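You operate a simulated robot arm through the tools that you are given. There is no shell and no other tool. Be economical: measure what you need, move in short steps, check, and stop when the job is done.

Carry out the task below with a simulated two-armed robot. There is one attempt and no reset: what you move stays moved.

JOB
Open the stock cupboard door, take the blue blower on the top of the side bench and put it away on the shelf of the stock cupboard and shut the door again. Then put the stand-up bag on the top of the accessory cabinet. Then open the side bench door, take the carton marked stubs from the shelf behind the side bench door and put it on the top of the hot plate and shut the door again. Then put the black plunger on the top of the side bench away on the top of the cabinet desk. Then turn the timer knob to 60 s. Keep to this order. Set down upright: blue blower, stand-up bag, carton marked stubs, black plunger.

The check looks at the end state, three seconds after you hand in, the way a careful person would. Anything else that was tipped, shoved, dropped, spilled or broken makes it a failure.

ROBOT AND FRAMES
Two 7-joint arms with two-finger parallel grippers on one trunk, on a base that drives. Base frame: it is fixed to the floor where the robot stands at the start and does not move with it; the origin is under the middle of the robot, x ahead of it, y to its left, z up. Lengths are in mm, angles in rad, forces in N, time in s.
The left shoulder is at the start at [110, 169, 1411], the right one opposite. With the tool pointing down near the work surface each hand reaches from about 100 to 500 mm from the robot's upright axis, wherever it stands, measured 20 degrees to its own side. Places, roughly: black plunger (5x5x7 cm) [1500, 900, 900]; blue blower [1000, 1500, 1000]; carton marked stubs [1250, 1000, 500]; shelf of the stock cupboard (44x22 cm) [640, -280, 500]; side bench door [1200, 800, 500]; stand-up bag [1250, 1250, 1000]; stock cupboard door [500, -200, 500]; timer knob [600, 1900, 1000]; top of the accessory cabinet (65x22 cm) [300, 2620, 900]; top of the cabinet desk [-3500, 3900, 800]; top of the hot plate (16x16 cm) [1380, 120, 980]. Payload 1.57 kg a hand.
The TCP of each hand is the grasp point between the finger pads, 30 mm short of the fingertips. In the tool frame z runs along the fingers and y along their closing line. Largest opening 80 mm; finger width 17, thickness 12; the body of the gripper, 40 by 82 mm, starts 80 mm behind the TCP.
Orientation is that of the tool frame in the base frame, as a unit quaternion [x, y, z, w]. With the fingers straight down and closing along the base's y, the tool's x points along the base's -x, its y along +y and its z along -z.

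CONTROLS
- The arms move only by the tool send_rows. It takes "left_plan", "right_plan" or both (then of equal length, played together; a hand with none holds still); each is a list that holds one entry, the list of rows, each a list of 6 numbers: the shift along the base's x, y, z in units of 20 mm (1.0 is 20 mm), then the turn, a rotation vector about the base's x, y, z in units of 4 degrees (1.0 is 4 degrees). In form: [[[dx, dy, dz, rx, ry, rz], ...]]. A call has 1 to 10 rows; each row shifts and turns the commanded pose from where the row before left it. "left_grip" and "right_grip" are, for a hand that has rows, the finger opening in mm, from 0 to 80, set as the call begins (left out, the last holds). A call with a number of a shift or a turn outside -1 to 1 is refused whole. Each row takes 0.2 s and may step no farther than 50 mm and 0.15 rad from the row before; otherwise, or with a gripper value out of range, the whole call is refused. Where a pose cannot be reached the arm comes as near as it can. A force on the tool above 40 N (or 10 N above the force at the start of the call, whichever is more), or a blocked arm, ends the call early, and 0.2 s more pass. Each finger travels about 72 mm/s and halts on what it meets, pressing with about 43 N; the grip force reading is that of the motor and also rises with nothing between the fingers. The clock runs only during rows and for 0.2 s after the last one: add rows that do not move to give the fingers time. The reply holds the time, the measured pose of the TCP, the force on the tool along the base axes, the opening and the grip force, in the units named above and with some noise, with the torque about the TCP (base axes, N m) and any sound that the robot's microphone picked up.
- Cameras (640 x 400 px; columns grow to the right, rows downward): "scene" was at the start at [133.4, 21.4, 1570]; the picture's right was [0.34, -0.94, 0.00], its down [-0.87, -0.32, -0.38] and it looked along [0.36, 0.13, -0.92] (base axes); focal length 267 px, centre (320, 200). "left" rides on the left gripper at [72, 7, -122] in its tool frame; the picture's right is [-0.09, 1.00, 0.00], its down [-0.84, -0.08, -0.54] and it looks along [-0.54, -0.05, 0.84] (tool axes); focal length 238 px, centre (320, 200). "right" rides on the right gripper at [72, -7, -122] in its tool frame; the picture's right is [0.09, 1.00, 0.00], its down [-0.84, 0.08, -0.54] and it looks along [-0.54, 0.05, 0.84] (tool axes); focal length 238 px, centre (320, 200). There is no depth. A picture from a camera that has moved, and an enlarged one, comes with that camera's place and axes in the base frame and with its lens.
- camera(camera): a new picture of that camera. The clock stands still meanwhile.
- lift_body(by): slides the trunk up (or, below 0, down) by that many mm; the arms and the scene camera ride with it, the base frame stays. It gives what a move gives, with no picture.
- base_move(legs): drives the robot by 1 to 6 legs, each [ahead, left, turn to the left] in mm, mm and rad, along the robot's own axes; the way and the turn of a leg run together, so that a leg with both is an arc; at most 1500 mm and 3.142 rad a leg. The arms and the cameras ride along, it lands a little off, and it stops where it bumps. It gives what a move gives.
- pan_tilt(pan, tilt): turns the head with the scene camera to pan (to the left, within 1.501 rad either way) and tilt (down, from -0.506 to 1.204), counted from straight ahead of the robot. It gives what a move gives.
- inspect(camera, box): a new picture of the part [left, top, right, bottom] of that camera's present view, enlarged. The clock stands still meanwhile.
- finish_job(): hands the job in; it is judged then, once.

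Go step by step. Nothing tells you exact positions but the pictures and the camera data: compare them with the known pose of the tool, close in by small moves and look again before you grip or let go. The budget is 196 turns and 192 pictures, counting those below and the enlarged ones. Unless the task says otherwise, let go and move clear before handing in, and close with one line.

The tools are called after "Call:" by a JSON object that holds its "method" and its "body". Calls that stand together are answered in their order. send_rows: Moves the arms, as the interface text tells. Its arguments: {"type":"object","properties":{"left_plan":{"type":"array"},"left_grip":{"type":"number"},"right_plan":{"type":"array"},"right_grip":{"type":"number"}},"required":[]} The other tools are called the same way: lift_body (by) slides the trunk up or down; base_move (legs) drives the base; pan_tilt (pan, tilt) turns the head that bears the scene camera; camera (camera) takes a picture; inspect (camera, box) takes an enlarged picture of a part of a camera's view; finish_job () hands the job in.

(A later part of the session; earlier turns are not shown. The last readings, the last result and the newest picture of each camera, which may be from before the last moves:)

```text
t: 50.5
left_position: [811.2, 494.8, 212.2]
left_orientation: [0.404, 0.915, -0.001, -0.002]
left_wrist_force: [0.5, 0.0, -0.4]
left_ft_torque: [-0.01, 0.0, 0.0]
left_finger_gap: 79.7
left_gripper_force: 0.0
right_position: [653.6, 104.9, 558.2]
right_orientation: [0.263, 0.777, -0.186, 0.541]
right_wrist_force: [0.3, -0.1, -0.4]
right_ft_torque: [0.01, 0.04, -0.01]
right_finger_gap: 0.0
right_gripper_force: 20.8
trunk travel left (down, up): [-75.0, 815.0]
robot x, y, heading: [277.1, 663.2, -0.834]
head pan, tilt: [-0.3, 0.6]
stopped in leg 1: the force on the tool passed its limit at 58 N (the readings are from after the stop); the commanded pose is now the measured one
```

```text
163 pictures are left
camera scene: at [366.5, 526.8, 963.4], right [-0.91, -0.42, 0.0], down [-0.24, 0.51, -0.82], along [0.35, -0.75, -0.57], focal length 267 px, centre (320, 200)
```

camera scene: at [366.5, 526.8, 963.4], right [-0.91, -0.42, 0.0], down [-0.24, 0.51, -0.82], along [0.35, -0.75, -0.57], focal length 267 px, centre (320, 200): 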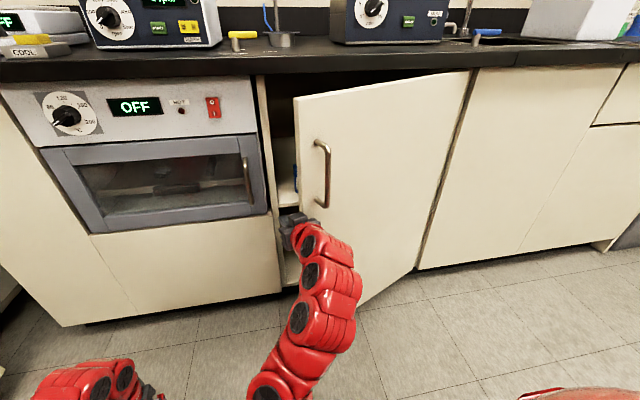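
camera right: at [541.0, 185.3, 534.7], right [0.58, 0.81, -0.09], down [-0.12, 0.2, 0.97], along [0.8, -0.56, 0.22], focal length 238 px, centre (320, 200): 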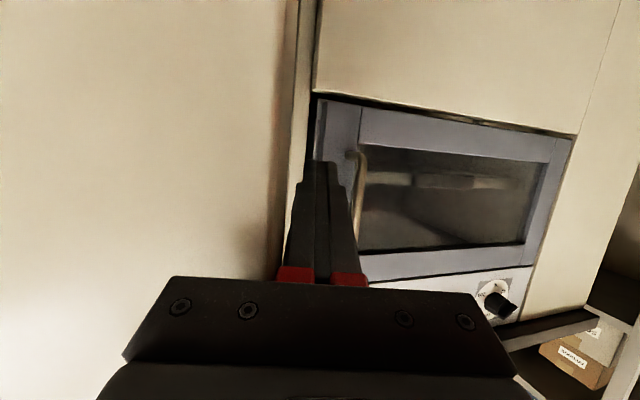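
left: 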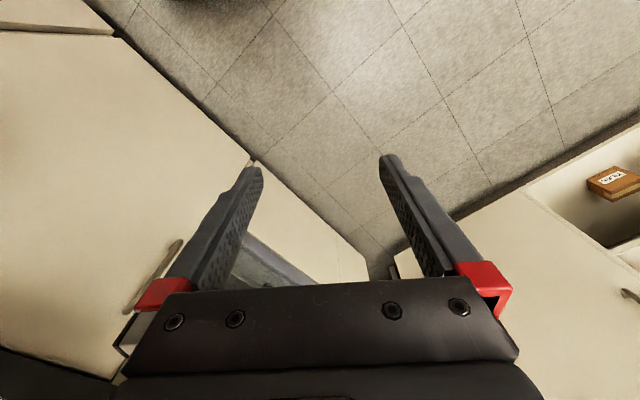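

The finger is past the edge and touching it. I'll go deeper and yaw the hand clockwise to hook behind the door.

Call:
{"method": "base_move", "body": {"legs": [[-3, 12, 0], [43, 12, 0]]}}

Call:
{"method": "send_rows", "body": {"right_plan": [[[0, 0, 0, 0, 0, -1], [0, 0, 0, 0, 0, -1], [0, 0, 0, 0, 0, -1], [0, 0, 0, 0, 0, -1], [0, 0, 0, 0, 0, -1], [0, 0, 0, 0, 0, -1], [0, 0, 0, 0, 0, -1], [0, 0, 0, 0, 0, -1]]]}}

Call:
{"method": "camera", "body": {"camera": "right"}}

Call:
{"method": "camera", "body": {"camera": "scene"}}

```text
t: 51.7
left_position: [857.0, 481.5, 213.0]
left_orientation: [0.404, 0.915, 0.0, -0.001]
left_wrist_force: [-0.4, -0.3, 0.0]
left_ft_torque: [0.03, -0.01, 0.02]
left_finger_gap: 80.2
left_gripper_force: 0.1
right_position: [698.4, 91.4, 559.6]
right_orientation: [0.263, 0.776, -0.187, 0.542]
right_wrist_force: [0.7, 0.5, 0.8]
right_ft_torque: [-0.01, -0.02, 0.0]
right_finger_gap: 0.0
right_gripper_force: 21.4
trunk travel left (down, up): [-75.0, 815.0]
robot x, y, heading: [320.3, 648.7, -0.834]
head pan, tilt: [-0.3, 0.6]
```

```text
t: 53.5
left_position: [857.0, 482.4, 212.9]
left_orientation: [0.403, 0.915, 0.0, 0.0]
left_wrist_force: [-0.1, -0.7, -0.6]
left_ft_torque: [-0.01, 0.01, 0.04]
left_finger_gap: 80.0
left_gripper_force: 0.0
right_position: [698.8, 91.5, 559.3]
right_orientation: [0.467, 0.673, -0.329, 0.469]
right_wrist_force: [0.5, -0.6, 0.7]
right_ft_torque: [0.02, -0.02, 0.01]
right_finger_gap: 0.0
right_gripper_force: 21.6
trunk travel left (down, up): [-75.0, 815.0]
robot x, y, heading: [320.4, 651.6, -0.83]
head pan, tilt: [-0.3, 0.6]
```

```text
162 pictures are left
camera right: at [645.3, 220.7, 534.9], right [0.92, 0.37, -0.09], down [0.0, 0.24, 0.97], along [0.38, -0.9, 0.22], focal length 238 px, centre (320, 200)
```

right: 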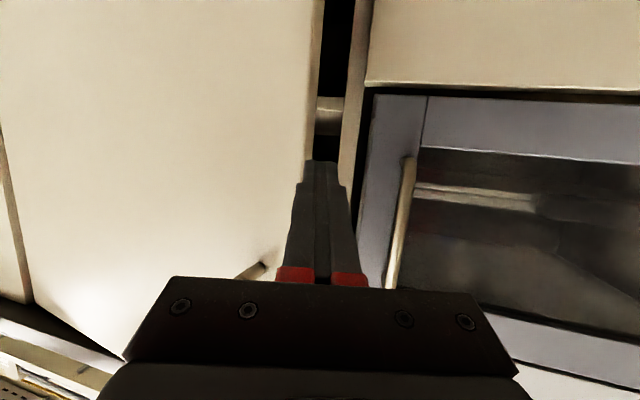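

```text
161 pictures are left
camera scene: at [411.2, 513.5, 963.4], right [-0.91, -0.42, 0.0], down [-0.24, 0.51, -0.82], along [0.35, -0.75, -0.57], focal length 267 px, centre (320, 200)
```

scene: 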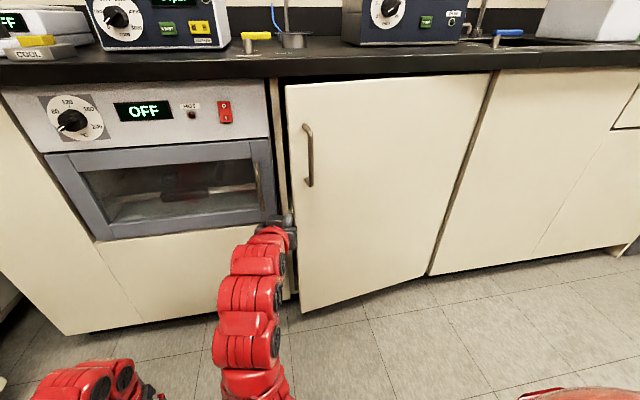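

The door is now only ~13° open with the fingertip right at its edge. Shift sideways a touch, insert 70 mm, then yaw further to hook.

Call:
{"method": "send_rows", "body": {"right_plan": [[[0.75, 0.32, 0, 0, 0, 0], [0.34, -0.8, 0, 0, 0, 0], [0.34, -0.8, 0, 0, 0, 0], [0.34, -0.8, 0, 0, 0, 0], [0.34, -0.8, 0, 0, 0, 0], [0, 0, 0, 0, 0, -1], [0, 0, 0, 0, 0, -1], [0, 0, 0, 0, 0, -1], [0, 0, 0, 0, 0, -1], [0, 0, 0, 0, 0, -1]]]}}

Call:
{"method": "camera", "body": {"camera": "right"}}

```text
t: 55.7
left_position: [857.6, 481.9, 214.3]
left_orientation: [0.404, 0.915, -0.001, -0.001]
left_wrist_force: [0.1, 0.6, 0.2]
left_ft_torque: [-0.04, 0.01, 0.02]
left_finger_gap: 80.1
left_gripper_force: 0.1
right_position: [740.6, 32.5, 560.1]
right_orientation: [0.578, 0.581, -0.406, 0.404]
right_wrist_force: [0.3, 0.0, 0.0]
right_ft_torque: [-0.03, 0.0, -0.01]
right_finger_gap: 0.0
right_gripper_force: 21.3
trunk travel left (down, up): [-75.0, 815.0]
robot x, y, heading: [322.2, 651.0, -0.83]
head pan, tilt: [-0.3, 0.6]
```

```text
160 pictures are left
camera right: at [734.9, 173.3, 534.9], right [1.0, 0.04, -0.09], down [0.08, 0.22, 0.97], along [0.05, -0.97, 0.22], focal length 238 px, centre (320, 200)
```

right: 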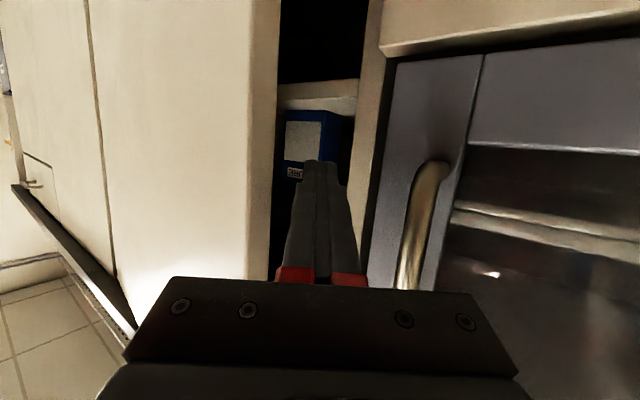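

The fingers are inside the gap. Sweep the hand toward -x/+y to drag the door open.

Call:
{"method": "send_rows", "body": {"right_plan": [[[-1, 0.2, 0, 0, 0, 0], [-1, 0.3, 0, 0, 0, 0], [-1, 0.5, 0, 0, 0, 0], [-1, 0.6, 0, 0, 0, 0], [-1, 0.6, 0, 0, 0, 0], [-1, 0.6, 0, 0, 0, 0], [-1, 0.5, 0, 0, 0, 0], [-1, 0.5, 0, 0, 0, 0]]]}}

Call:
{"method": "camera", "body": {"camera": "right"}}

```text
t: 56.4
left_position: [856.9, 483.8, 212.9]
left_orientation: [0.402, 0.916, -0.001, -0.003]
left_wrist_force: [-0.1, 0.2, -1.0]
left_ft_torque: [-0.02, -0.02, -0.01]
left_finger_gap: 80.1
left_gripper_force: 0.0
right_position: [706.9, 50.0, 555.9]
right_orientation: [0.572, 0.588, -0.399, 0.409]
right_wrist_force: [-0.2, 0.2, 0.5]
right_ft_torque: [-0.02, 0.0, 0.0]
right_finger_gap: 0.1
right_gripper_force: 21.3
trunk travel left (down, up): [-75.0, 815.0]
robot x, y, heading: [320.2, 653.4, -0.827]
head pan, tilt: [-0.3, 0.6]
stopped in row 3 (right hand): the force on the tool passed its limit at 44 N (the readings are from after the stop); the commanded pose is now the measured one
```

```text
159 pictures are left
camera right: at [697.5, 191.5, 533.6], right [0.99, 0.06, -0.09], down [0.07, 0.22, 0.97], along [0.08, -0.97, 0.21], focal length 238 px, centre (320, 200)
```

right: 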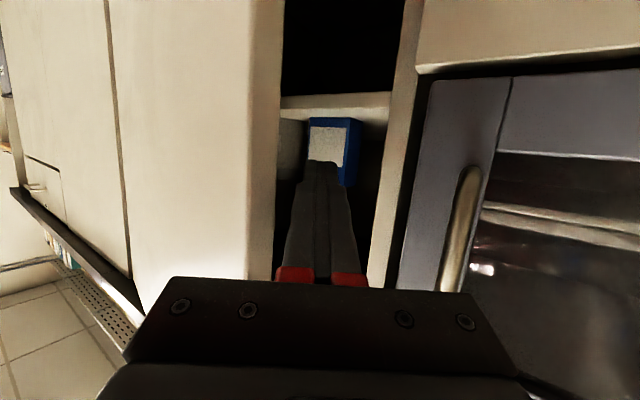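

Geometry is still too oblique; yaw 28° more so that the finger hooks squarely, then pull along the tangent.

Call:
{"method": "send_rows", "body": {"right_plan": [[[0.5, -0.3, 0, 0, 0, 0], [0, 0, 0, 0, 0, -1], [0, 0, 0, 0, 0, -1], [0, 0, 0, 0, 0, -1], [0, 0, 0, 0, 0, -1], [0, 0, 0, 0, 0, -1], [0, 0, 0, 0, 0, -1], [0, 0, 0, 0, 0, -1]]]}}

Call:
{"method": "send_rows", "body": {"right_plan": [[[-0.75, 0.65, 0, 0, 0, 0], [-0.75, 0.65, 0, 0, 0, 0], [-0.75, 0.65, 0, 0, 0, 0.3], [-0.77, 0.6, 0, 0, 0, 0.3], [-0.8, 0.55, 0, 0, 0, 0.3], [-0.8, 0.55, 0, 0, 0, 0.3], [-0.8, 0.5, 0, 0, 0, 0.3], [-0.85, 0.5, 0, 0, 0, 0.3], [-0.85, 0.45, 0, 0, 0, 0.3], [-0.85, 0.45, 0, 0, 0, 0.3]]]}}

Call:
{"method": "camera", "body": {"camera": "right"}}

Call:
{"method": "camera", "body": {"camera": "scene"}}

```text
t: 58.2
left_position: [857.0, 483.7, 213.4]
left_orientation: [0.402, 0.915, 0.0, 0.0]
left_wrist_force: [0.5, -0.7, -0.1]
left_ft_torque: [0.02, 0.01, 0.03]
left_finger_gap: 80.1
left_gripper_force: 0.1
right_position: [717.1, 45.1, 559.2]
right_orientation: [0.697, 0.432, -0.486, 0.301]
right_wrist_force: [0.0, 0.0, -0.6]
right_ft_torque: [0.02, -0.01, 0.02]
right_finger_gap: 0.0
right_gripper_force: 21.4
trunk travel left (down, up): [-75.0, 815.0]
robot x, y, heading: [322.4, 651.3, -0.829]
head pan, tilt: [-0.3, 0.6]
```

```text
t: 60.4
left_position: [857.9, 484.2, 213.2]
left_orientation: [0.401, 0.916, 0.0, -0.002]
left_wrist_force: [1.2, 0.9, 0.2]
left_ft_torque: [-0.01, 0.01, -0.02]
left_finger_gap: 79.8
left_gripper_force: 0.0
right_position: [558.2, 155.8, 558.3]
right_orientation: [0.658, 0.49, -0.459, 0.34]
right_wrist_force: [-0.4, 0.6, 0.2]
right_ft_torque: [0.03, 0.0, -0.03]
right_finger_gap: 0.1
right_gripper_force: 21.5
trunk travel left (down, up): [-75.0, 815.0]
robot x, y, heading: [320.5, 651.9, -0.833]
head pan, tilt: [-0.3, 0.6]
```

```text
158 pictures are left
camera right: at [592.3, 292.4, 534.1], right [0.96, -0.26, -0.09], down [0.14, 0.18, 0.97], along [-0.24, -0.95, 0.21], focal length 238 px, centre (320, 200)
```

right: 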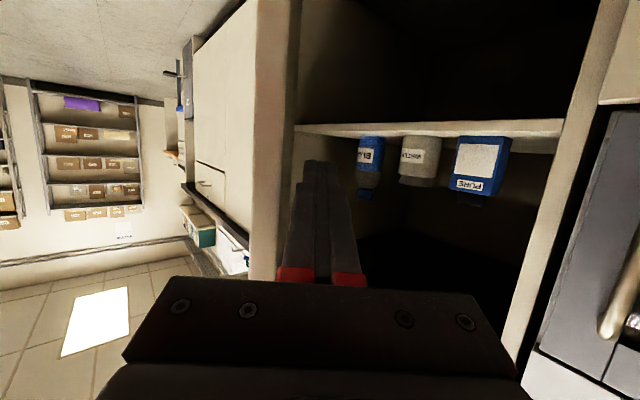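

```text
157 pictures are left
camera scene: at [412.2, 514.4, 963.4], right [-0.9, -0.43, 0.0], down [-0.24, 0.51, -0.82], along [0.35, -0.75, -0.57], focal length 267 px, centre (320, 200)
```

scene: 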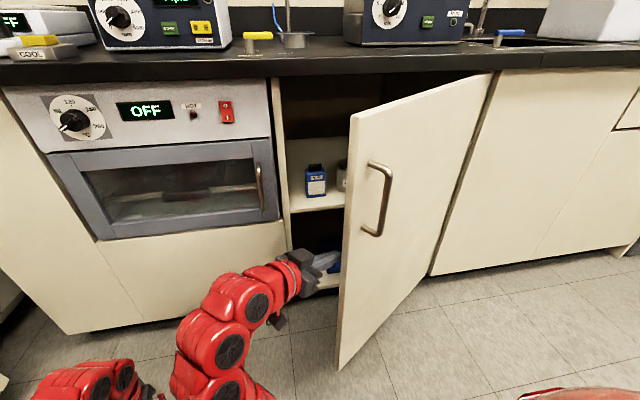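

The door is opening well (~40°). Continue sweeping.

Call:
{"method": "send_rows", "body": {"right_plan": [[[-0.94, 0.3, 0, 0, 0, 0], [-0.95, 0.28, 0, 0, 0, 0], [-0.96, 0.25, 0, 0, 0, 0], [-0.97, 0.2, 0, 0, 0, 0], [-0.98, 0.17, 0, 0, 0, 0], [-0.98, 0.1, 0, 0, 0, 0], [-1, 0, 0, 0, 0, 0], [-1, 0, 0, 0, 0, 0]]]}}

Call:
{"method": "camera", "body": {"camera": "scene"}}

```text
t: 62.2
left_position: [857.1, 485.1, 212.1]
left_orientation: [0.402, 0.916, -0.001, 0.0]
left_wrist_force: [0.4, 0.1, 0.3]
left_ft_torque: [0.02, -0.01, -0.02]
left_finger_gap: 80.2
left_gripper_force: 0.1
right_position: [461.4, 181.4, 559.4]
right_orientation: [0.659, 0.489, -0.46, 0.339]
right_wrist_force: [0.5, -0.4, -0.6]
right_ft_torque: [-0.05, -0.01, 0.0]
right_finger_gap: 0.3
right_gripper_force: 21.3
right hand out of reach, approached as far as the arm can: row 6, 7, 8
trunk travel left (down, up): [-75.0, 815.0]
robot x, y, heading: [320.8, 655.4, -0.831]
head pan, tilt: [-0.3, 0.6]
```

```text
156 pictures are left
camera scene: at [412.2, 514.4, 963.4], right [-0.9, -0.43, 0.0], down [-0.24, 0.51, -0.82], along [0.35, -0.75, -0.57], focal length 267 px, centre (320, 200)
```

scene: 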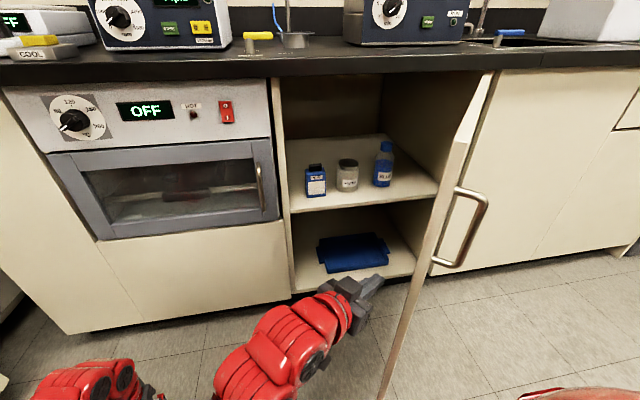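

Door ~70° open, shelf with three items visible. Push further by driving the base sideways.

Call:
{"method": "base_move", "body": {"legs": [[-86, -124, 0], [-70, -100, 0]]}}

Call:
{"method": "camera", "body": {"camera": "scene"}}

```text
t: 64.5
left_position: [583.8, 446.4, 213.2]
left_orientation: [0.403, 0.915, -0.001, -0.002]
left_wrist_force: [-0.5, 0.2, -0.1]
left_ft_torque: [-0.03, -0.01, 0.01]
left_finger_gap: 80.0
left_gripper_force: 0.0
right_position: [188.4, 143.5, 558.2]
right_orientation: [0.659, 0.489, -0.46, 0.339]
right_wrist_force: [0.3, -0.3, 0.1]
right_ft_torque: [0.0, 0.0, -0.01]
right_finger_gap: 0.0
right_gripper_force: 21.4
trunk travel left (down, up): [-75.0, 815.0]
robot x, y, heading: [45.6, 612.3, -0.831]
head pan, tilt: [-0.3, 0.6]
```

```text
155 pictures are left
camera scene: at [139.7, 477.2, 963.4], right [-0.9, -0.43, 0.0], down [-0.24, 0.51, -0.82], along [0.35, -0.75, -0.57], focal length 267 px, centre (320, 200)
```

scene: 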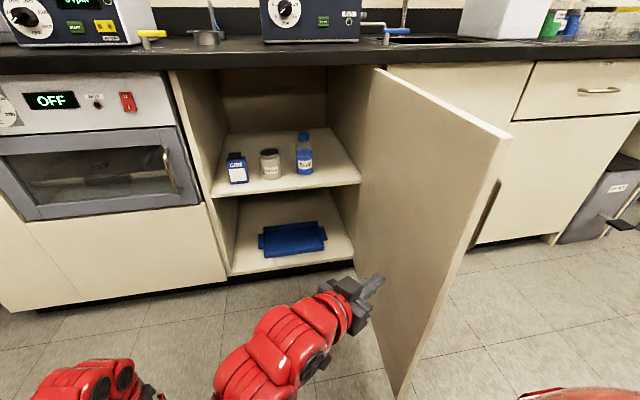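

Door ~93° open. Push it a bit further for clearance.

Call:
{"method": "base_move", "body": {"legs": [[-12, -220, 0]]}}

Call:
{"method": "camera", "body": {"camera": "scene"}}

```text
t: 66.2
left_position: [417.9, 311.7, 213.1]
left_orientation: [0.403, 0.915, -0.002, -0.002]
left_wrist_force: [0.3, 0.4, -0.6]
left_ft_torque: [0.01, -0.02, -0.01]
left_finger_gap: 80.1
left_gripper_force: 0.0
right_position: [22.8, 8.4, 557.5]
right_orientation: [0.658, 0.492, -0.458, 0.339]
right_wrist_force: [0.9, 5.4, 1.2]
right_ft_torque: [-0.01, 0.02, -0.07]
right_finger_gap: 0.1
right_gripper_force: 21.2
trunk travel left (down, up): [-75.0, 815.0]
robot x, y, heading: [-120.2, 476.0, -0.829]
head pan, tilt: [-0.3, 0.6]
stopped in leg 1: the force on the tool passed its limit at 79 N (the readings are from after the stop); the commanded pose is now the measured one
```

```text
154 pictures are left
camera scene: at [-27.5, 341.4, 963.6], right [-0.9, -0.43, 0.0], down [-0.24, 0.51, -0.83], along [0.35, -0.75, -0.56], focal length 267 px, centre (320, 200)
```

scene: 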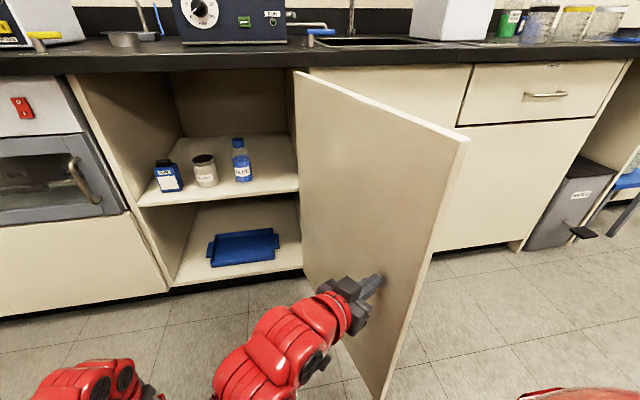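

The door hit its stop, wide open. Back off and drive to the side bench for the blower.

Call:
{"method": "base_move", "body": {"legs": [[-60, 150, 0], [-195, 498, 0], [0, 0, 1.459]]}}

Call:
{"method": "lift_body", "body": {"by": 400}}

Call:
{"method": "pan_tilt", "body": {"pan": 0, "tilt": 0.5}}

Call:
{"method": "camera", "body": {"camera": "scene"}}

```text
t: 74.0
left_position: [392.1, 1623.7, 212.1]
left_orientation: [-0.329, 0.944, -0.003, -0.001]
left_wrist_force: [0.6, -0.3, -0.1]
left_ft_torque: [-0.02, 0.01, 0.01]
left_finger_gap: 80.3
left_gripper_force: 0.1
right_position: [664.0, 1207.8, 557.8]
right_orientation: [0.148, 0.809, -0.105, 0.56]
right_wrist_force: [-0.3, -0.6, 0.0]
right_ft_torque: [0.02, 0.03, 0.02]
right_finger_gap: 0.0
right_gripper_force: 20.7
trunk travel left (down, up): [-75.0, 815.0]
robot x, y, heading: [185.1, 1102.2, 0.668]
head pan, tilt: [-0.3, 0.6]
```

```text
t: 77.8
left_position: [390.5, 1622.9, 611.5]
left_orientation: [-0.329, 0.944, -0.003, -0.001]
left_wrist_force: [0.3, -0.5, 0.5]
left_ft_torque: [-0.01, 0.02, 0.01]
left_finger_gap: 80.1
left_gripper_force: 0.1
right_position: [663.3, 1208.9, 958.5]
right_orientation: [0.148, 0.808, -0.104, 0.56]
right_wrist_force: [-0.4, 0.6, 0.0]
right_ft_torque: [0.02, -0.01, 0.0]
right_finger_gap: 0.0
right_gripper_force: 22.1
trunk travel left (down, up): [-475.0, 415.0]
robot x, y, heading: [180.3, 1100.2, 0.668]
head pan, tilt: [-0.3, 0.6]
```

```text
t: 78.6
left_position: [390.5, 1623.6, 613.0]
left_orientation: [-0.328, 0.945, -0.002, -0.002]
left_wrist_force: [-1.2, -0.6, -0.3]
left_ft_torque: [0.0, 0.0, 0.02]
left_finger_gap: 80.0
left_gripper_force: 0.1
right_position: [664.4, 1207.4, 957.5]
right_orientation: [0.147, 0.808, -0.104, 0.56]
right_wrist_force: [0.3, -0.4, 0.8]
right_ft_torque: [-0.02, -0.01, -0.01]
right_finger_gap: 0.0
right_gripper_force: 21.3
trunk travel left (down, up): [-475.0, 415.0]
robot x, y, heading: [182.4, 1100.9, 0.669]
head pan, tilt: [0.0, 0.499]
```

```text
153 pictures are left
camera scene: at [318.5, 1208.4, 1372.5], right [0.62, -0.78, 0.0], down [-0.38, -0.3, -0.88], along [0.69, 0.54, -0.48], focal length 267 px, centre (320, 200)
```

scene: 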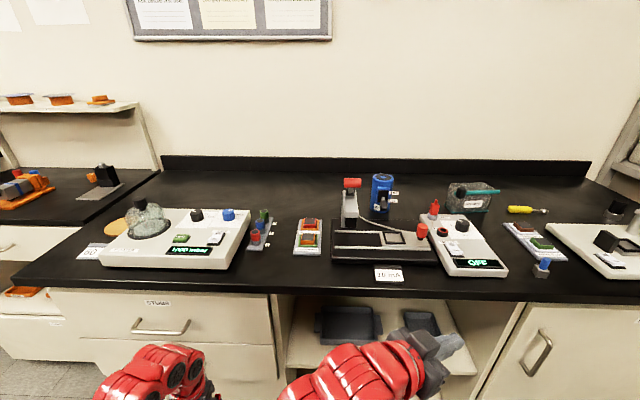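

Call:
{"method": "inspect", "body": {"camera": "scene", "box": [280, 160, 520, 310]}}

Call:
{"method": "inspect", "body": {"camera": "scene", "box": [60, 160, 300, 310]}}

Call:
{"method": "inspect", "body": {"camera": "scene", "box": [440, 160, 640, 285]}}

```text
2.67 times, centred on (400, 235) of scene
camera zoom: at [318.5, 1208.4, 1372.5], right [0.62, -0.78, 0.0], down [-0.38, -0.3, -0.88], along [0.69, 0.54, -0.48], focal length 712 px, centre (107, 107)
```

zoom: 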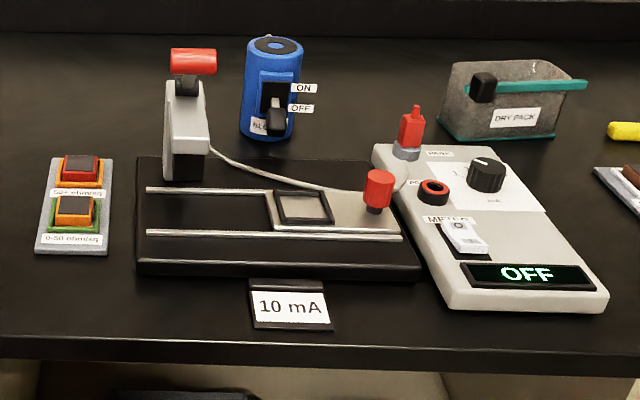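

```text
2.67 times, centred on (180, 235) of scene
camera zoom: at [318.5, 1208.4, 1372.5], right [0.62, -0.78, 0.0], down [-0.38, -0.3, -0.88], along [0.69, 0.54, -0.48], focal length 712 px, centre (693, 107)
```

zoom: 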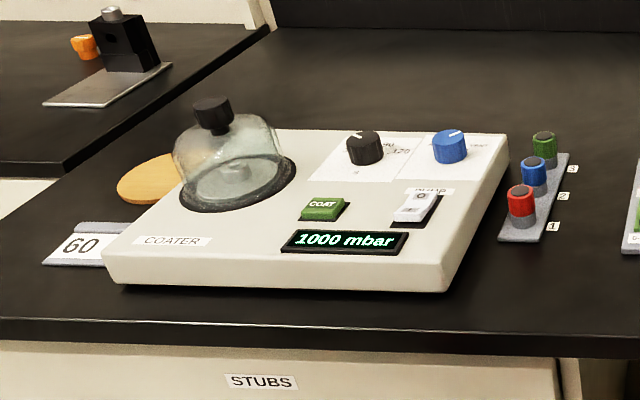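

```text
3.20 times, centred on (540, 222) of scene
camera zoom: at [318.5, 1208.4, 1372.5], right [0.62, -0.78, 0.0], down [-0.38, -0.3, -0.88], along [0.69, 0.54, -0.48], focal length 855 px, centre (-384, 128)
```

zoom: 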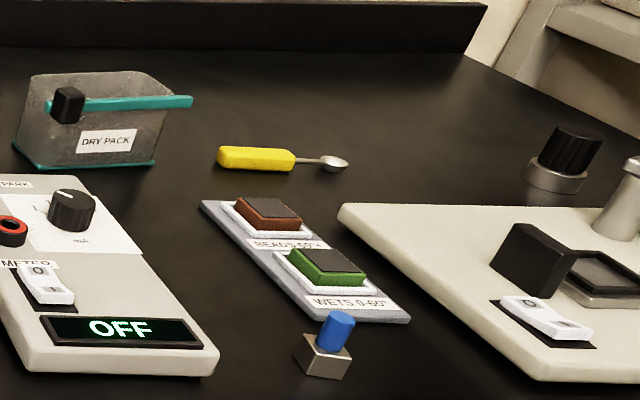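

The blower is a ~70 mm blue cylinder near (1088,1552), z≈900–1010, switch facing us. I'll align the right hand yaw with the bench normal while extending, and raise a little.

Call:
{"method": "lift_body", "body": {"by": 40}}

Call:
{"method": "send_rows", "body": {"right_plan": [[[0.5, 0.37, 0, 0, 0, 1], [0.5, 0.37, 0, 0, 0, 1], [0.5, 0.37, 0, 0, 0, 1], [0.5, 0.37, 0, 0, 0, 1], [0.5, 0.37, 0, 0, 0, 1], [0.5, 0.37, 0, 0, 0, 1], [0.5, 0.37, 0, 0, 0, 1], [0.5, 0.37, 0, 0, 0, 1], [0.5, 0.37, 0, 0, 0, 1], [0.5, 0.37, 0, 0, 0, 1]]], "right_grip": 80}}

Call:
{"method": "send_rows", "body": {"right_plan": [[[0, 0, 0, 0, 0, 1], [0, 0, 0, 0, 0, 1], [0, 0, 0, 0, 0, 1], [0, 0, 0, 0, 0, 1], [0, 0, 0, 0, 0, 0.2]]]}}

Call:
{"method": "camera", "body": {"camera": "right"}}

```text
t: 79.4
left_position: [391.0, 1623.8, 652.7]
left_orientation: [-0.329, 0.944, -0.002, -0.001]
left_wrist_force: [0.2, -0.1, 0.8]
left_ft_torque: [0.0, -0.01, 0.0]
left_finger_gap: 79.9
left_gripper_force: 0.0
right_position: [664.3, 1208.1, 998.7]
right_orientation: [0.148, 0.808, -0.104, 0.56]
right_wrist_force: [-0.2, -0.5, -0.6]
right_ft_torque: [0.01, 0.02, -0.01]
right_finger_gap: 0.2
right_gripper_force: 21.5
trunk travel left (down, up): [-515.0, 375.0]
robot x, y, heading: [186.4, 1101.0, 0.666]
head pan, tilt: [0.0, 0.499]
```

```text
t: 81.6
left_position: [390.1, 1623.4, 652.5]
left_orientation: [-0.329, 0.944, -0.003, -0.001]
left_wrist_force: [0.2, 1.0, 0.6]
left_ft_torque: [0.01, 0.02, -0.02]
left_finger_gap: 80.2
left_gripper_force: 0.1
right_position: [735.7, 1333.9, 1033.4]
right_orientation: [-0.067, 0.818, 0.044, 0.569]
right_wrist_force: [0.2, 0.3, -0.2]
right_ft_torque: [-0.01, 0.0, 0.01]
right_finger_gap: 80.1
right_gripper_force: 0.0
right hand out of reach, approached as far as the arm can: row 1, 2, 3, 4, 7, 8, 9, 10
trunk travel left (down, up): [-515.0, 375.0]
robot x, y, heading: [183.1, 1094.6, 0.668]
head pan, tilt: [0.0, 0.499]
```

```text
t: 82.8
left_position: [390.7, 1624.7, 651.7]
left_orientation: [-0.329, 0.944, -0.002, -0.001]
left_wrist_force: [-0.5, 0.4, 0.7]
left_ft_torque: [0.01, 0.03, 0.01]
left_finger_gap: 80.0
left_gripper_force: 0.0
right_position: [742.2, 1386.3, 1057.6]
right_orientation: [-0.186, 0.801, 0.126, 0.555]
right_wrist_force: [0.9, -0.4, 0.0]
right_ft_torque: [0.0, -0.01, 0.01]
right_finger_gap: 80.0
right_gripper_force: 0.1
right hand out of reach, approached as far as the arm can: row 1, 2, 3, 4
trunk travel left (down, up): [-515.0, 375.0]
robot x, y, heading: [186.9, 1104.1, 0.668]
head pan, tilt: [0.0, 0.499]
```

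```text
149 pictures are left
camera right: at [621.1, 1320.9, 1034.8], right [-0.47, 0.88, -0.09], down [-0.23, -0.02, 0.97], along [0.86, 0.47, 0.21], focal length 238 px, centre (320, 200)
```

right: 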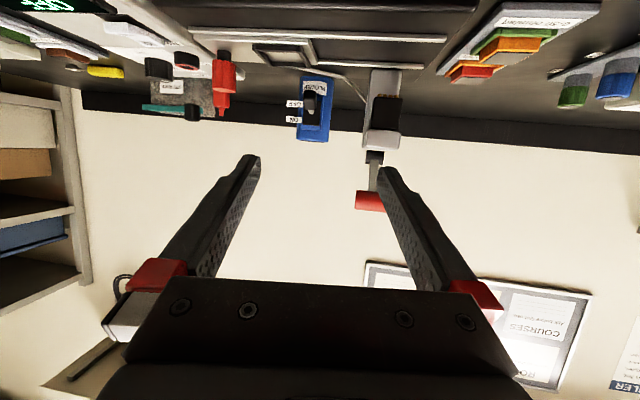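

Hand drifted; correct yaw by +10°, shift 72 mm right and descend somewhat.

Call:
{"method": "send_rows", "body": {"right_plan": [[[0.6, -0.4, -0.5, 0, 0, 0.5], [0.6, -0.4, -0.5, 0, 0, 0.5], [0.6, -0.4, -0.5, 0, 0, 0.5], [0.6, -0.4, -0.5, 0, 0, 0.5], [0.6, -0.4, -0.5, 0, 0, 0.5]]]}}

Call:
{"method": "camera", "body": {"camera": "right"}}

```text
t: 84.0
left_position: [391.9, 1622.9, 653.5]
left_orientation: [-0.328, 0.945, -0.002, -0.001]
left_wrist_force: [-0.7, -0.2, -0.6]
left_ft_torque: [0.01, -0.04, 0.02]
left_finger_gap: 80.1
left_gripper_force: 0.0
right_position: [770.9, 1389.0, 1060.0]
right_orientation: [-0.227, 0.79, 0.155, 0.548]
right_wrist_force: [0.2, 0.5, 0.2]
right_ft_torque: [0.02, 0.01, 0.02]
right_finger_gap: 80.0
right_gripper_force: 0.0
right hand out of reach, approached as far as the arm can: row 1, 2, 3, 4, 5
trunk travel left (down, up): [-515.0, 375.0]
robot x, y, heading: [183.2, 1101.7, 0.668]
head pan, tilt: [0.0, 0.499]
```

```text
148 pictures are left
camera right: at [657.4, 1311.1, 1036.5], right [-0.55, 0.83, -0.09], down [-0.22, -0.05, 0.97], along [0.8, 0.56, 0.21], focal length 238 px, centre (320, 200)
```

right: 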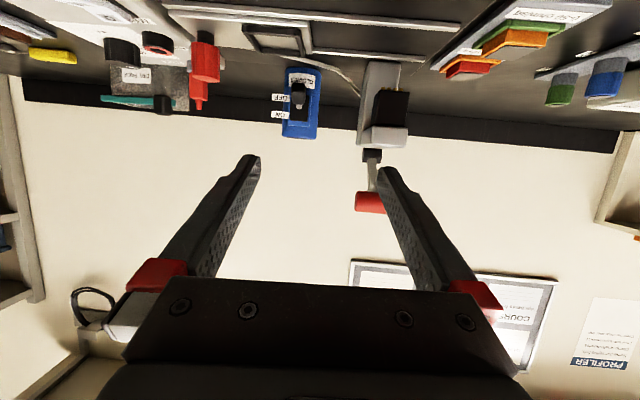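

Lower with the trunk instead, and let the base do the lateral shift and part of the approach.

Call:
{"method": "base_move", "body": {"legs": [[0, -69, 0]]}}

Call:
{"method": "lift_body", "body": {"by": -75}}

Call:
{"method": "base_move", "body": {"legs": [[190, 0, 0]]}}

Call:
{"method": "camera", "body": {"camera": "right"}}

Call:
{"method": "camera", "body": {"camera": "scene"}}

```text
t: 85.0
left_position: [434.9, 1569.6, 653.7]
left_orientation: [-0.329, 0.944, -0.002, -0.002]
left_wrist_force: [0.0, -0.3, 0.3]
left_ft_torque: [0.02, -0.02, 0.0]
left_finger_gap: 80.0
left_gripper_force: 0.0
right_position: [814.1, 1334.2, 1059.6]
right_orientation: [-0.227, 0.79, 0.156, 0.548]
right_wrist_force: [0.1, -0.3, 0.1]
right_ft_torque: [0.03, 0.03, 0.04]
right_finger_gap: 80.2
right_gripper_force: 0.0
trunk travel left (down, up): [-515.0, 375.0]
robot x, y, heading: [228.4, 1045.4, 0.667]
head pan, tilt: [0.0, 0.499]
```

```text
t: 86.2
left_position: [434.7, 1568.7, 577.6]
left_orientation: [-0.329, 0.944, -0.001, 0.0]
left_wrist_force: [1.0, 0.2, 0.6]
left_ft_torque: [0.02, -0.03, -0.02]
left_finger_gap: 79.7
left_gripper_force: 0.2
right_position: [814.7, 1335.2, 985.3]
right_orientation: [-0.228, 0.789, 0.156, 0.548]
right_wrist_force: [0.4, -0.1, 0.1]
right_ft_torque: [0.04, 0.0, -0.01]
right_finger_gap: 79.9
right_gripper_force: 0.1
trunk travel left (down, up): [-440.0, 450.0]
robot x, y, heading: [227.5, 1042.8, 0.668]
head pan, tilt: [0.0, 0.499]
```

```text
t: 87.5
left_position: [528.8, 1647.4, 577.2]
left_orientation: [-0.325, 0.946, -0.005, -0.011]
left_wrist_force: [-0.4, 0.2, -0.1]
left_ft_torque: [-0.02, 0.02, -0.02]
left_finger_gap: 80.0
left_gripper_force: 0.0
right_position: [916.1, 1418.2, 986.1]
right_orientation: [-0.229, 0.789, 0.156, 0.549]
right_wrist_force: [0.5, -0.1, -0.4]
right_ft_torque: [-0.01, -0.01, 0.0]
right_finger_gap: 79.9
right_gripper_force: 0.0
trunk travel left (down, up): [-440.0, 450.0]
robot x, y, heading: [329.4, 1128.3, 0.672]
head pan, tilt: [0.0, 0.499]
stopped in leg 1: the force on the tool passed its limit at 230 N (the readings are from after the stop); the commanded pose is now the measured one
```

```text
147 pictures are left
camera right: at [802.4, 1339.9, 962.5], right [-0.56, 0.83, -0.09], down [-0.23, -0.05, 0.97], along [0.8, 0.56, 0.21], focal length 238 px, centre (320, 200)
```

right: 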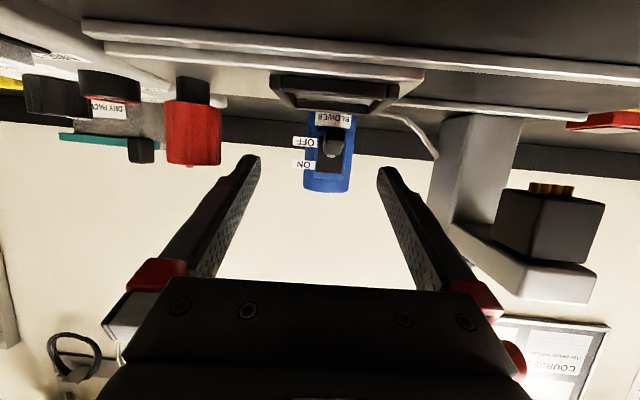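

```text
146 pictures are left
camera scene: at [463.9, 1235.6, 1337.7], right [0.62, -0.78, 0.0], down [-0.37, -0.3, -0.88], along [0.69, 0.55, -0.48], focal length 267 px, centre (320, 200)
```

scene: 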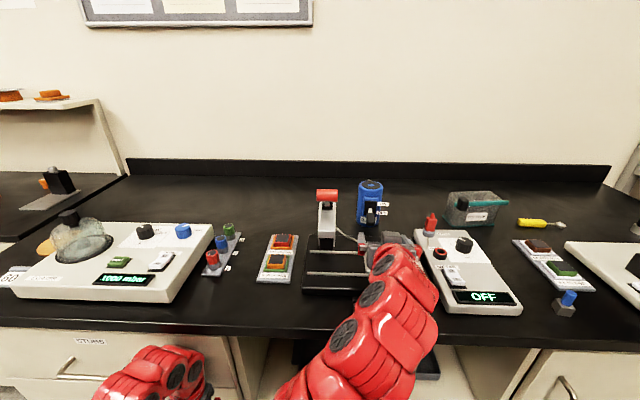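

The left hand bumped the bench front. I'll retract the left arm toward the body before continuing.

Call:
{"method": "send_rows", "body": {"left_plan": [[[-0.9, -0.68, 0, 0, 0, 0], [-0.9, -0.68, 0, 0, 0, 0], [-0.9, -0.68, 0, 0, 0, 0], [-0.9, -0.68, 0, 0, 0, 0], [-0.9, -0.68, 0, 0, 0, 0], [-0.9, -0.68, 0, 0, 0, 0], [-0.9, -0.68, 0, 0, 0, 0], [-0.9, -0.68, 0, 0, 0, 0], [-0.9, -0.68, 0, 0, 0, 0]]], "left_grip": 80}}

Call:
{"method": "camera", "body": {"camera": "left"}}

```text
t: 89.5
left_position: [387.0, 1575.1, 546.6]
left_orientation: [-0.324, 0.946, -0.006, -0.012]
left_wrist_force: [-0.3, 0.0, -0.5]
left_ft_torque: [0.0, 0.0, 0.01]
left_finger_gap: 79.5
left_gripper_force: 0.2
left hand out of reach, approached as far as the arm can: row 6, 7, 8, 9
right_position: [915.9, 1419.9, 985.5]
right_orientation: [-0.227, 0.789, 0.155, 0.549]
right_wrist_force: [0.6, -0.6, 0.3]
right_ft_torque: [-0.02, 0.0, 0.03]
right_finger_gap: 79.8
right_gripper_force: 0.1
trunk travel left (down, up): [-440.0, 450.0]
robot x, y, heading: [332.3, 1127.6, 0.667]
head pan, tilt: [0.0, 0.499]
```

```text
145 pictures are left
camera left: at [328.8, 1538.5, 668.4], right [-0.54, 0.84, -0.01], down [0.72, 0.46, 0.52], along [0.44, 0.28, -0.85], focal length 238 px, centre (320, 200)
```

left: 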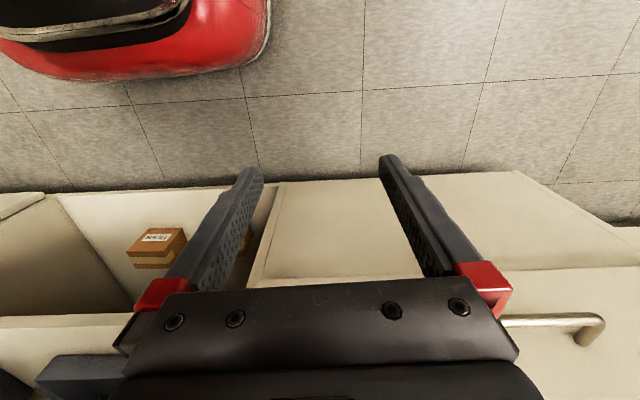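

Left arm clear. The blower sits centred between the fingers. Drive on 125 mm and look again.

Call:
{"method": "base_move", "body": {"legs": [[125, 0, 0]]}}

Call:
{"method": "camera", "body": {"camera": "right"}}

Call:
{"method": "camera", "body": {"camera": "scene"}}

```text
t: 90.7
left_position: [486.8, 1654.5, 545.2]
left_orientation: [-0.325, 0.946, -0.006, -0.013]
left_wrist_force: [-0.4, -0.1, -0.6]
left_ft_torque: [0.02, 0.04, 0.0]
left_finger_gap: 80.1
left_gripper_force: 0.1
right_position: [1016.7, 1498.0, 985.0]
right_orientation: [-0.228, 0.79, 0.155, 0.547]
right_wrist_force: [0.1, -0.2, 0.4]
right_ft_torque: [0.02, -0.03, -0.03]
right_finger_gap: 80.0
right_gripper_force: 0.0
trunk travel left (down, up): [-440.0, 450.0]
robot x, y, heading: [432.5, 1210.8, 0.672]
head pan, tilt: [0.0, 0.499]
```

```text
144 pictures are left
camera right: at [902.8, 1419.2, 961.0], right [-0.56, 0.83, -0.09], down [-0.22, -0.04, 0.97], along [0.8, 0.56, 0.21], focal length 238 px, centre (320, 200)
```

right: 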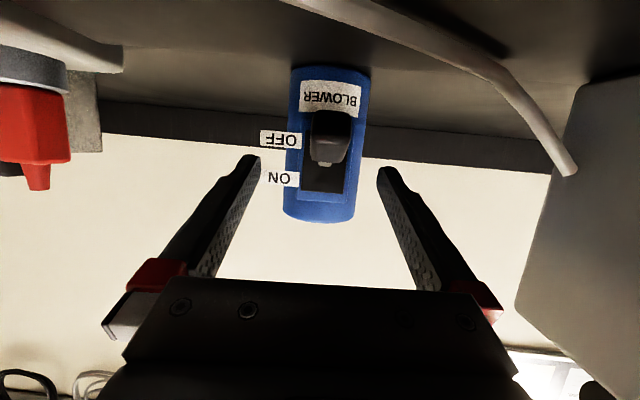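

```text
143 pictures are left
camera scene: at [564.7, 1316.2, 1337.3], right [0.62, -0.78, 0.0], down [-0.38, -0.3, -0.88], along [0.69, 0.55, -0.48], focal length 267 px, centre (320, 200)
```

scene: 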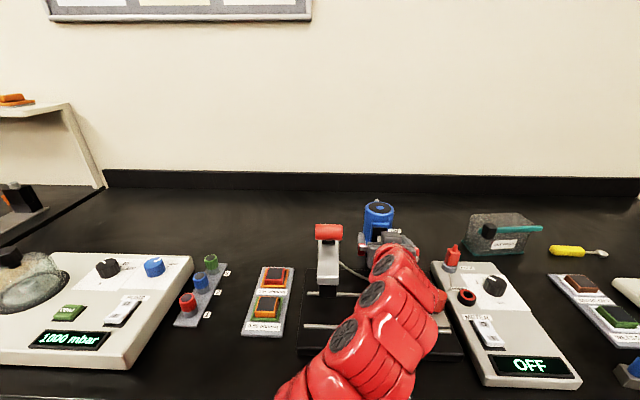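

The ON/OFF tags stick out on one side at z≈985, so I'll raise to z≈1000 and advance 80 mm above them.

Call:
{"method": "send_rows", "body": {"right_plan": [[[0, 0, 0.75, 0, 0, 0], [0.64, 0.48, 0, 0, 0, 0], [0.64, 0.48, 0, 0, 0, 0], [0.64, 0.48, 0, 0, 0, 0], [0, 0, 0, 0, 0, 0]]]}}

Call:
{"method": "camera", "body": {"camera": "right"}}

```text
t: 92.1
left_position: [435.4, 1660.3, 553.4]
left_orientation: [-0.346, 0.938, -0.003, -0.006]
left_wrist_force: [-0.4, -0.1, 0.6]
left_ft_torque: [0.07, -0.02, 0.0]
left_finger_gap: 80.1
left_gripper_force: 0.0
right_position: [996.6, 1562.3, 1020.9]
right_orientation: [-0.246, 0.773, 0.185, 0.555]
right_wrist_force: [18.3, 35.6, 64.0]
right_ft_torque: [-1.63, 5.63, -2.86]
right_finger_gap: 79.9
right_gripper_force: 0.2
trunk travel left (down, up): [-440.0, 450.0]
robot x, y, heading: [405.6, 1215.8, 0.715]
head pan, tilt: [0.0, 0.499]
stopped in row 5 (right hand): the arm was blocked; the commanded pose is now the measured one
```

```text
142 pictures are left
camera right: at [889.1, 1476.7, 992.3], right [-0.61, 0.79, -0.07], down [-0.24, -0.1, 0.97], along [0.76, 0.61, 0.25], focal length 238 px, centre (320, 200)
```

right: 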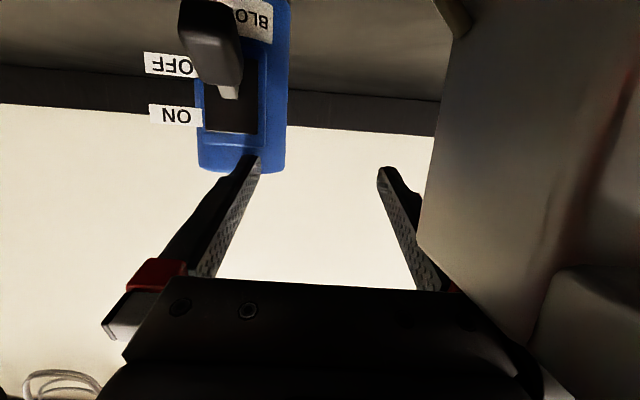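

Contact: the hand seems jammed against the press column. Look before moving.

Call:
{"method": "inspect", "body": {"camera": "scene", "box": [220, 170, 540, 370]}}

```text
2.00 times, centred on (380, 270) of scene
camera zoom: at [504.4, 1304.3, 1344.6], right [0.66, -0.75, 0.0], down [-0.34, -0.3, -0.89], along [0.67, 0.59, -0.45], focal length 534 px, centre (200, 60)
```

zoom: 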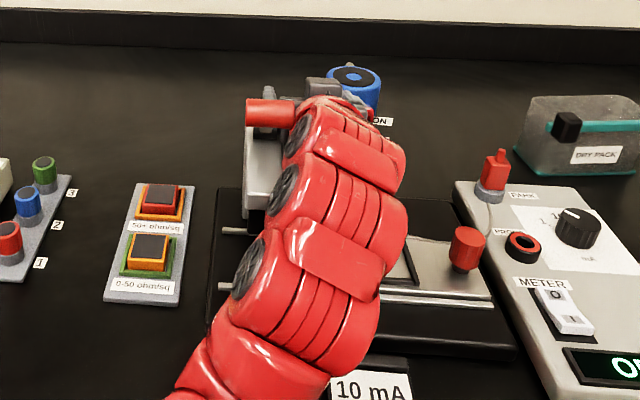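

The wrist hit the press column on its left. Unjam: shift the hand right and back, then retreat.

Call:
{"method": "send_rows", "body": {"right_plan": [[[0.2, -0.8, 0.2, 0, 0, 0], [0.2, -0.8, 0, 0, 0, 0], [-0.3, -0.5, 0, 0, 0, 0]]]}}

Call:
{"method": "base_move", "body": {"legs": [[-120, -20, 0]]}}

Call:
{"method": "camera", "body": {"camera": "scene"}}

Call:
{"method": "inspect", "body": {"camera": "scene", "box": [260, 160, 500, 310]}}

```text
t: 92.4
left_position: [436.6, 1656.1, 549.4]
left_orientation: [-0.344, 0.939, -0.006, -0.01]
left_wrist_force: [-0.2, -0.7, -0.1]
left_ft_torque: [0.01, -0.03, 0.01]
left_finger_gap: 79.9
left_gripper_force: 0.1
right_position: [995.8, 1563.9, 1022.2]
right_orientation: [-0.243, 0.77, 0.193, 0.557]
right_wrist_force: [35.9, 36.5, 68.1]
right_ft_torque: [-1.84, 6.38, -2.55]
right_finger_gap: 80.1
right_gripper_force: 0.1
trunk travel left (down, up): [-440.0, 450.0]
robot x, y, heading: [399.7, 1208.9, 0.715]
head pan, tilt: [0.0, 0.499]
stopped in row 1 (right hand): the force on the tool passed its limit at 235 N (the readings are from after the stop); the commanded pose is now the measured one
```

```text
t: 93.1
left_position: [435.6, 1655.2, 545.0]
left_orientation: [-0.344, 0.939, -0.005, -0.013]
left_wrist_force: [-0.1, 0.5, 0.1]
left_ft_torque: [-0.02, -0.01, 0.01]
left_finger_gap: 79.9
left_gripper_force: 0.1
right_position: [994.6, 1565.1, 1022.6]
right_orientation: [-0.243, 0.767, 0.202, 0.558]
right_wrist_force: [4.9, 3.2, 5.7]
right_ft_torque: [-0.16, 0.77, -0.2]
right_finger_gap: 79.4
right_gripper_force: 0.0
trunk travel left (down, up): [-440.0, 450.0]
robot x, y, heading: [397.7, 1206.8, 0.71]
head pan, tilt: [0.0, 0.499]
stopped in leg 1: the force on the tool passed its limit at 110 N (the readings are from after the stop); the commanded pose is now the measured one
```

```text
140 pictures are left
camera scene: at [511.5, 1305.6, 1339.6], right [0.65, -0.76, 0.0], down [-0.35, -0.3, -0.89], along [0.67, 0.58, -0.46], focal length 267 px, centre (320, 200)
```

scene: 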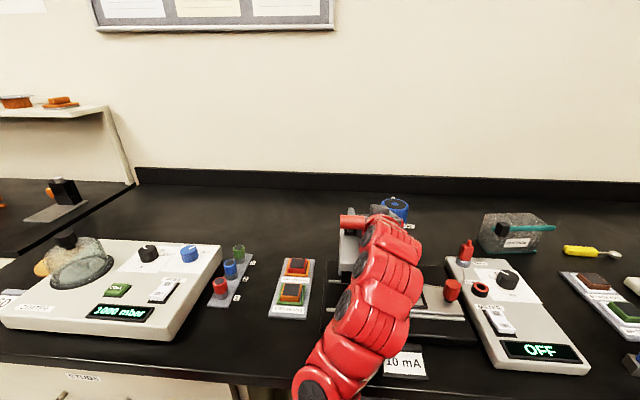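

```text
2.67 times, centred on (380, 235) of scene
camera zoom: at [511.5, 1305.6, 1339.6], right [0.65, -0.76, 0.0], down [-0.35, -0.3, -0.89], along [0.67, 0.58, -0.46], focal length 712 px, centre (160, 107)
```

zoom: 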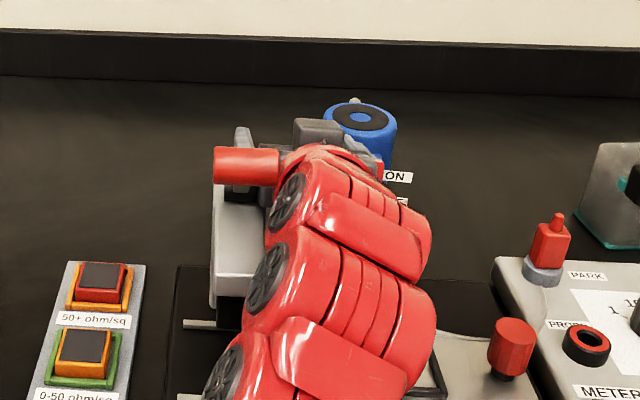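

Something catches: the left finger appears behind the press lever. Inspect closely.

Call:
{"method": "inspect", "body": {"camera": "scene", "box": [320, 185, 440, 260]}}

Call:
{"method": "camera", "body": {"camera": "right"}}

```text
5.33 times, centred on (380, 222) of scene
camera zoom: at [511.5, 1305.6, 1339.6], right [0.65, -0.76, 0.0], down [-0.35, -0.3, -0.89], along [0.67, 0.58, -0.46], focal length 1425 px, centre (0, 80)
```

zoom: 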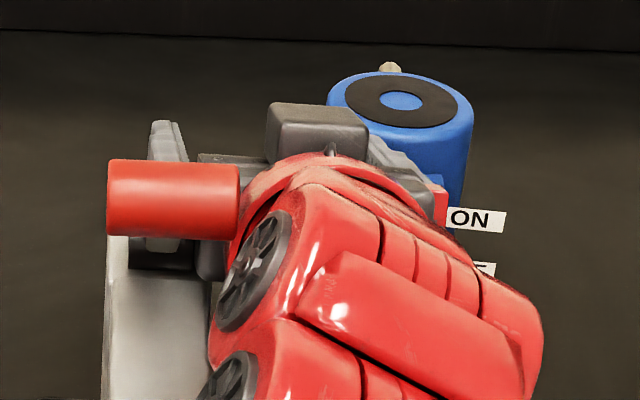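

```text
137 pictures are left
camera right: at [888.7, 1479.0, 990.4], right [-0.62, 0.78, -0.05], down [-0.24, -0.13, 0.96], along [0.75, 0.61, 0.27], focal length 238 px, centre (320, 200)
```

right: 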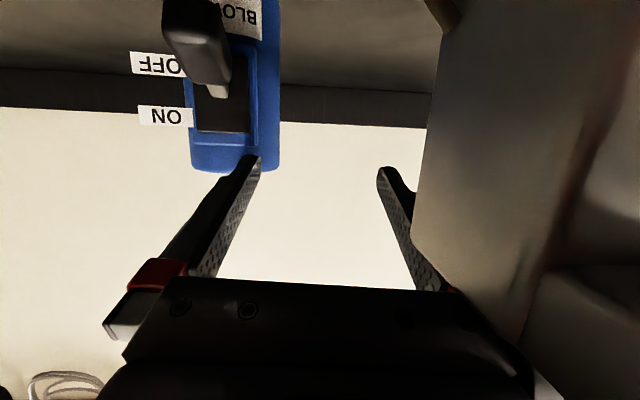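

The hand was dragged leftward by a base rotation; reverse that by turning the base slightly right.

Call:
{"method": "base_move", "body": {"legs": [[0, 0, -0.03]]}}

Call:
{"method": "camera", "body": {"camera": "right"}}

Call:
{"method": "inspect", "body": {"camera": "scene", "box": [280, 165, 480, 290]}}

```text
t: 93.8
left_position: [445.6, 1658.1, 544.5]
left_orientation: [-0.331, 0.944, -0.009, -0.011]
left_wrist_force: [-0.9, -0.2, -0.3]
left_ft_torque: [0.0, -0.01, 0.0]
left_finger_gap: 80.2
left_gripper_force: 0.0
right_position: [996.2, 1558.3, 1022.3]
right_orientation: [-0.238, 0.769, 0.191, 0.561]
right_wrist_force: [11.9, 23.5, 19.5]
right_ft_torque: [-0.72, 2.3, -2.21]
right_finger_gap: 80.3
right_gripper_force: 0.0
trunk travel left (down, up): [-440.0, 450.0]
robot x, y, heading: [397.9, 1206.8, 0.687]
head pan, tilt: [0.0, 0.499]
```

```text
136 pictures are left
camera right: at [888.9, 1475.8, 991.0], right [-0.6, 0.8, -0.06], down [-0.25, -0.11, 0.96], along [0.76, 0.6, 0.27], focal length 238 px, centre (320, 200)
```

right: 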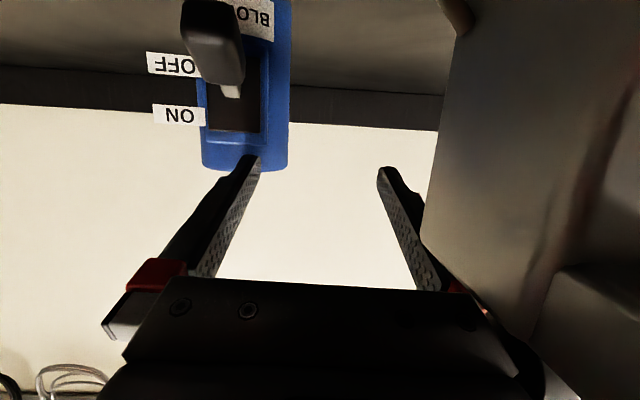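

```text
3.20 times, centred on (380, 228) of scene
camera zoom: at [506.3, 1312.9, 1340.5], right [0.63, -0.77, 0.01], down [-0.35, -0.3, -0.89], along [0.69, 0.56, -0.46], focal length 855 px, centre (128, 112)
```

zoom: 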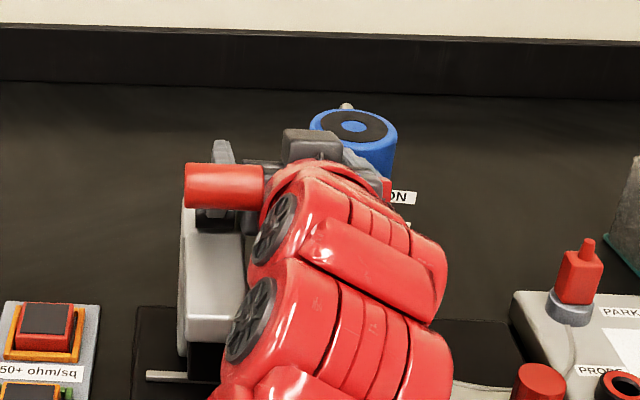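

Torque analysis says the gripper's rear-left is caught beyond the lever neck. Nudge forward and up first, then right.

Call:
{"method": "send_rows", "body": {"right_plan": [[[0.3, 0.22, 0.4, 0, 0, 0], [0.15, 0.1, 0.8, 0, 0, 0], [0, 0, 0.6, 0, 0, 0]]]}}

Call:
{"method": "inspect", "body": {"camera": "scene", "box": [280, 165, 480, 290]}}

```text
t: 94.3
left_position: [438.3, 1651.8, 545.0]
left_orientation: [-0.33, 0.944, -0.007, -0.013]
left_wrist_force: [-0.1, 1.3, 0.2]
left_ft_torque: [0.0, 0.0, 0.02]
left_finger_gap: 79.8
left_gripper_force: 0.0
right_position: [991.6, 1562.4, 1022.1]
right_orientation: [-0.243, 0.774, 0.198, 0.55]
right_wrist_force: [6.4, 3.2, 24.3]
right_ft_torque: [-0.51, 2.55, -0.14]
right_finger_gap: 79.4
right_gripper_force: 0.0
trunk travel left (down, up): [-440.0, 450.0]
robot x, y, heading: [392.6, 1205.4, 0.69]
head pan, tilt: [0.0, 0.499]
stopped in row 2 (right hand): the force on the tool passed its limit at 69 N (the readings are from after the stop); the commanded pose is now the measured one
```

```text
3.20 times, centred on (380, 228) of scene
camera zoom: at [503.2, 1304.1, 1339.5], right [0.63, -0.77, 0.0], down [-0.36, -0.3, -0.89], along [0.69, 0.56, -0.46], focal length 855 px, centre (128, 112)
```

zoom: 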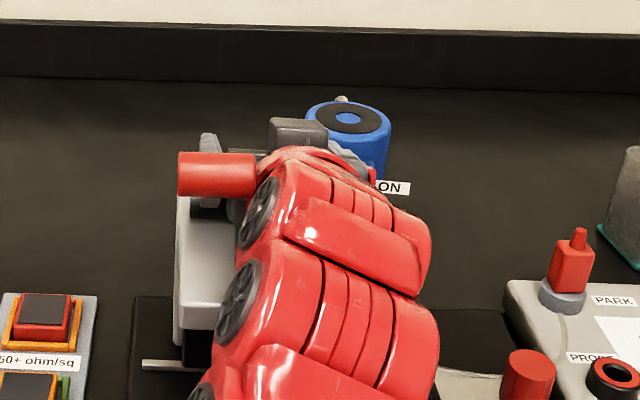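

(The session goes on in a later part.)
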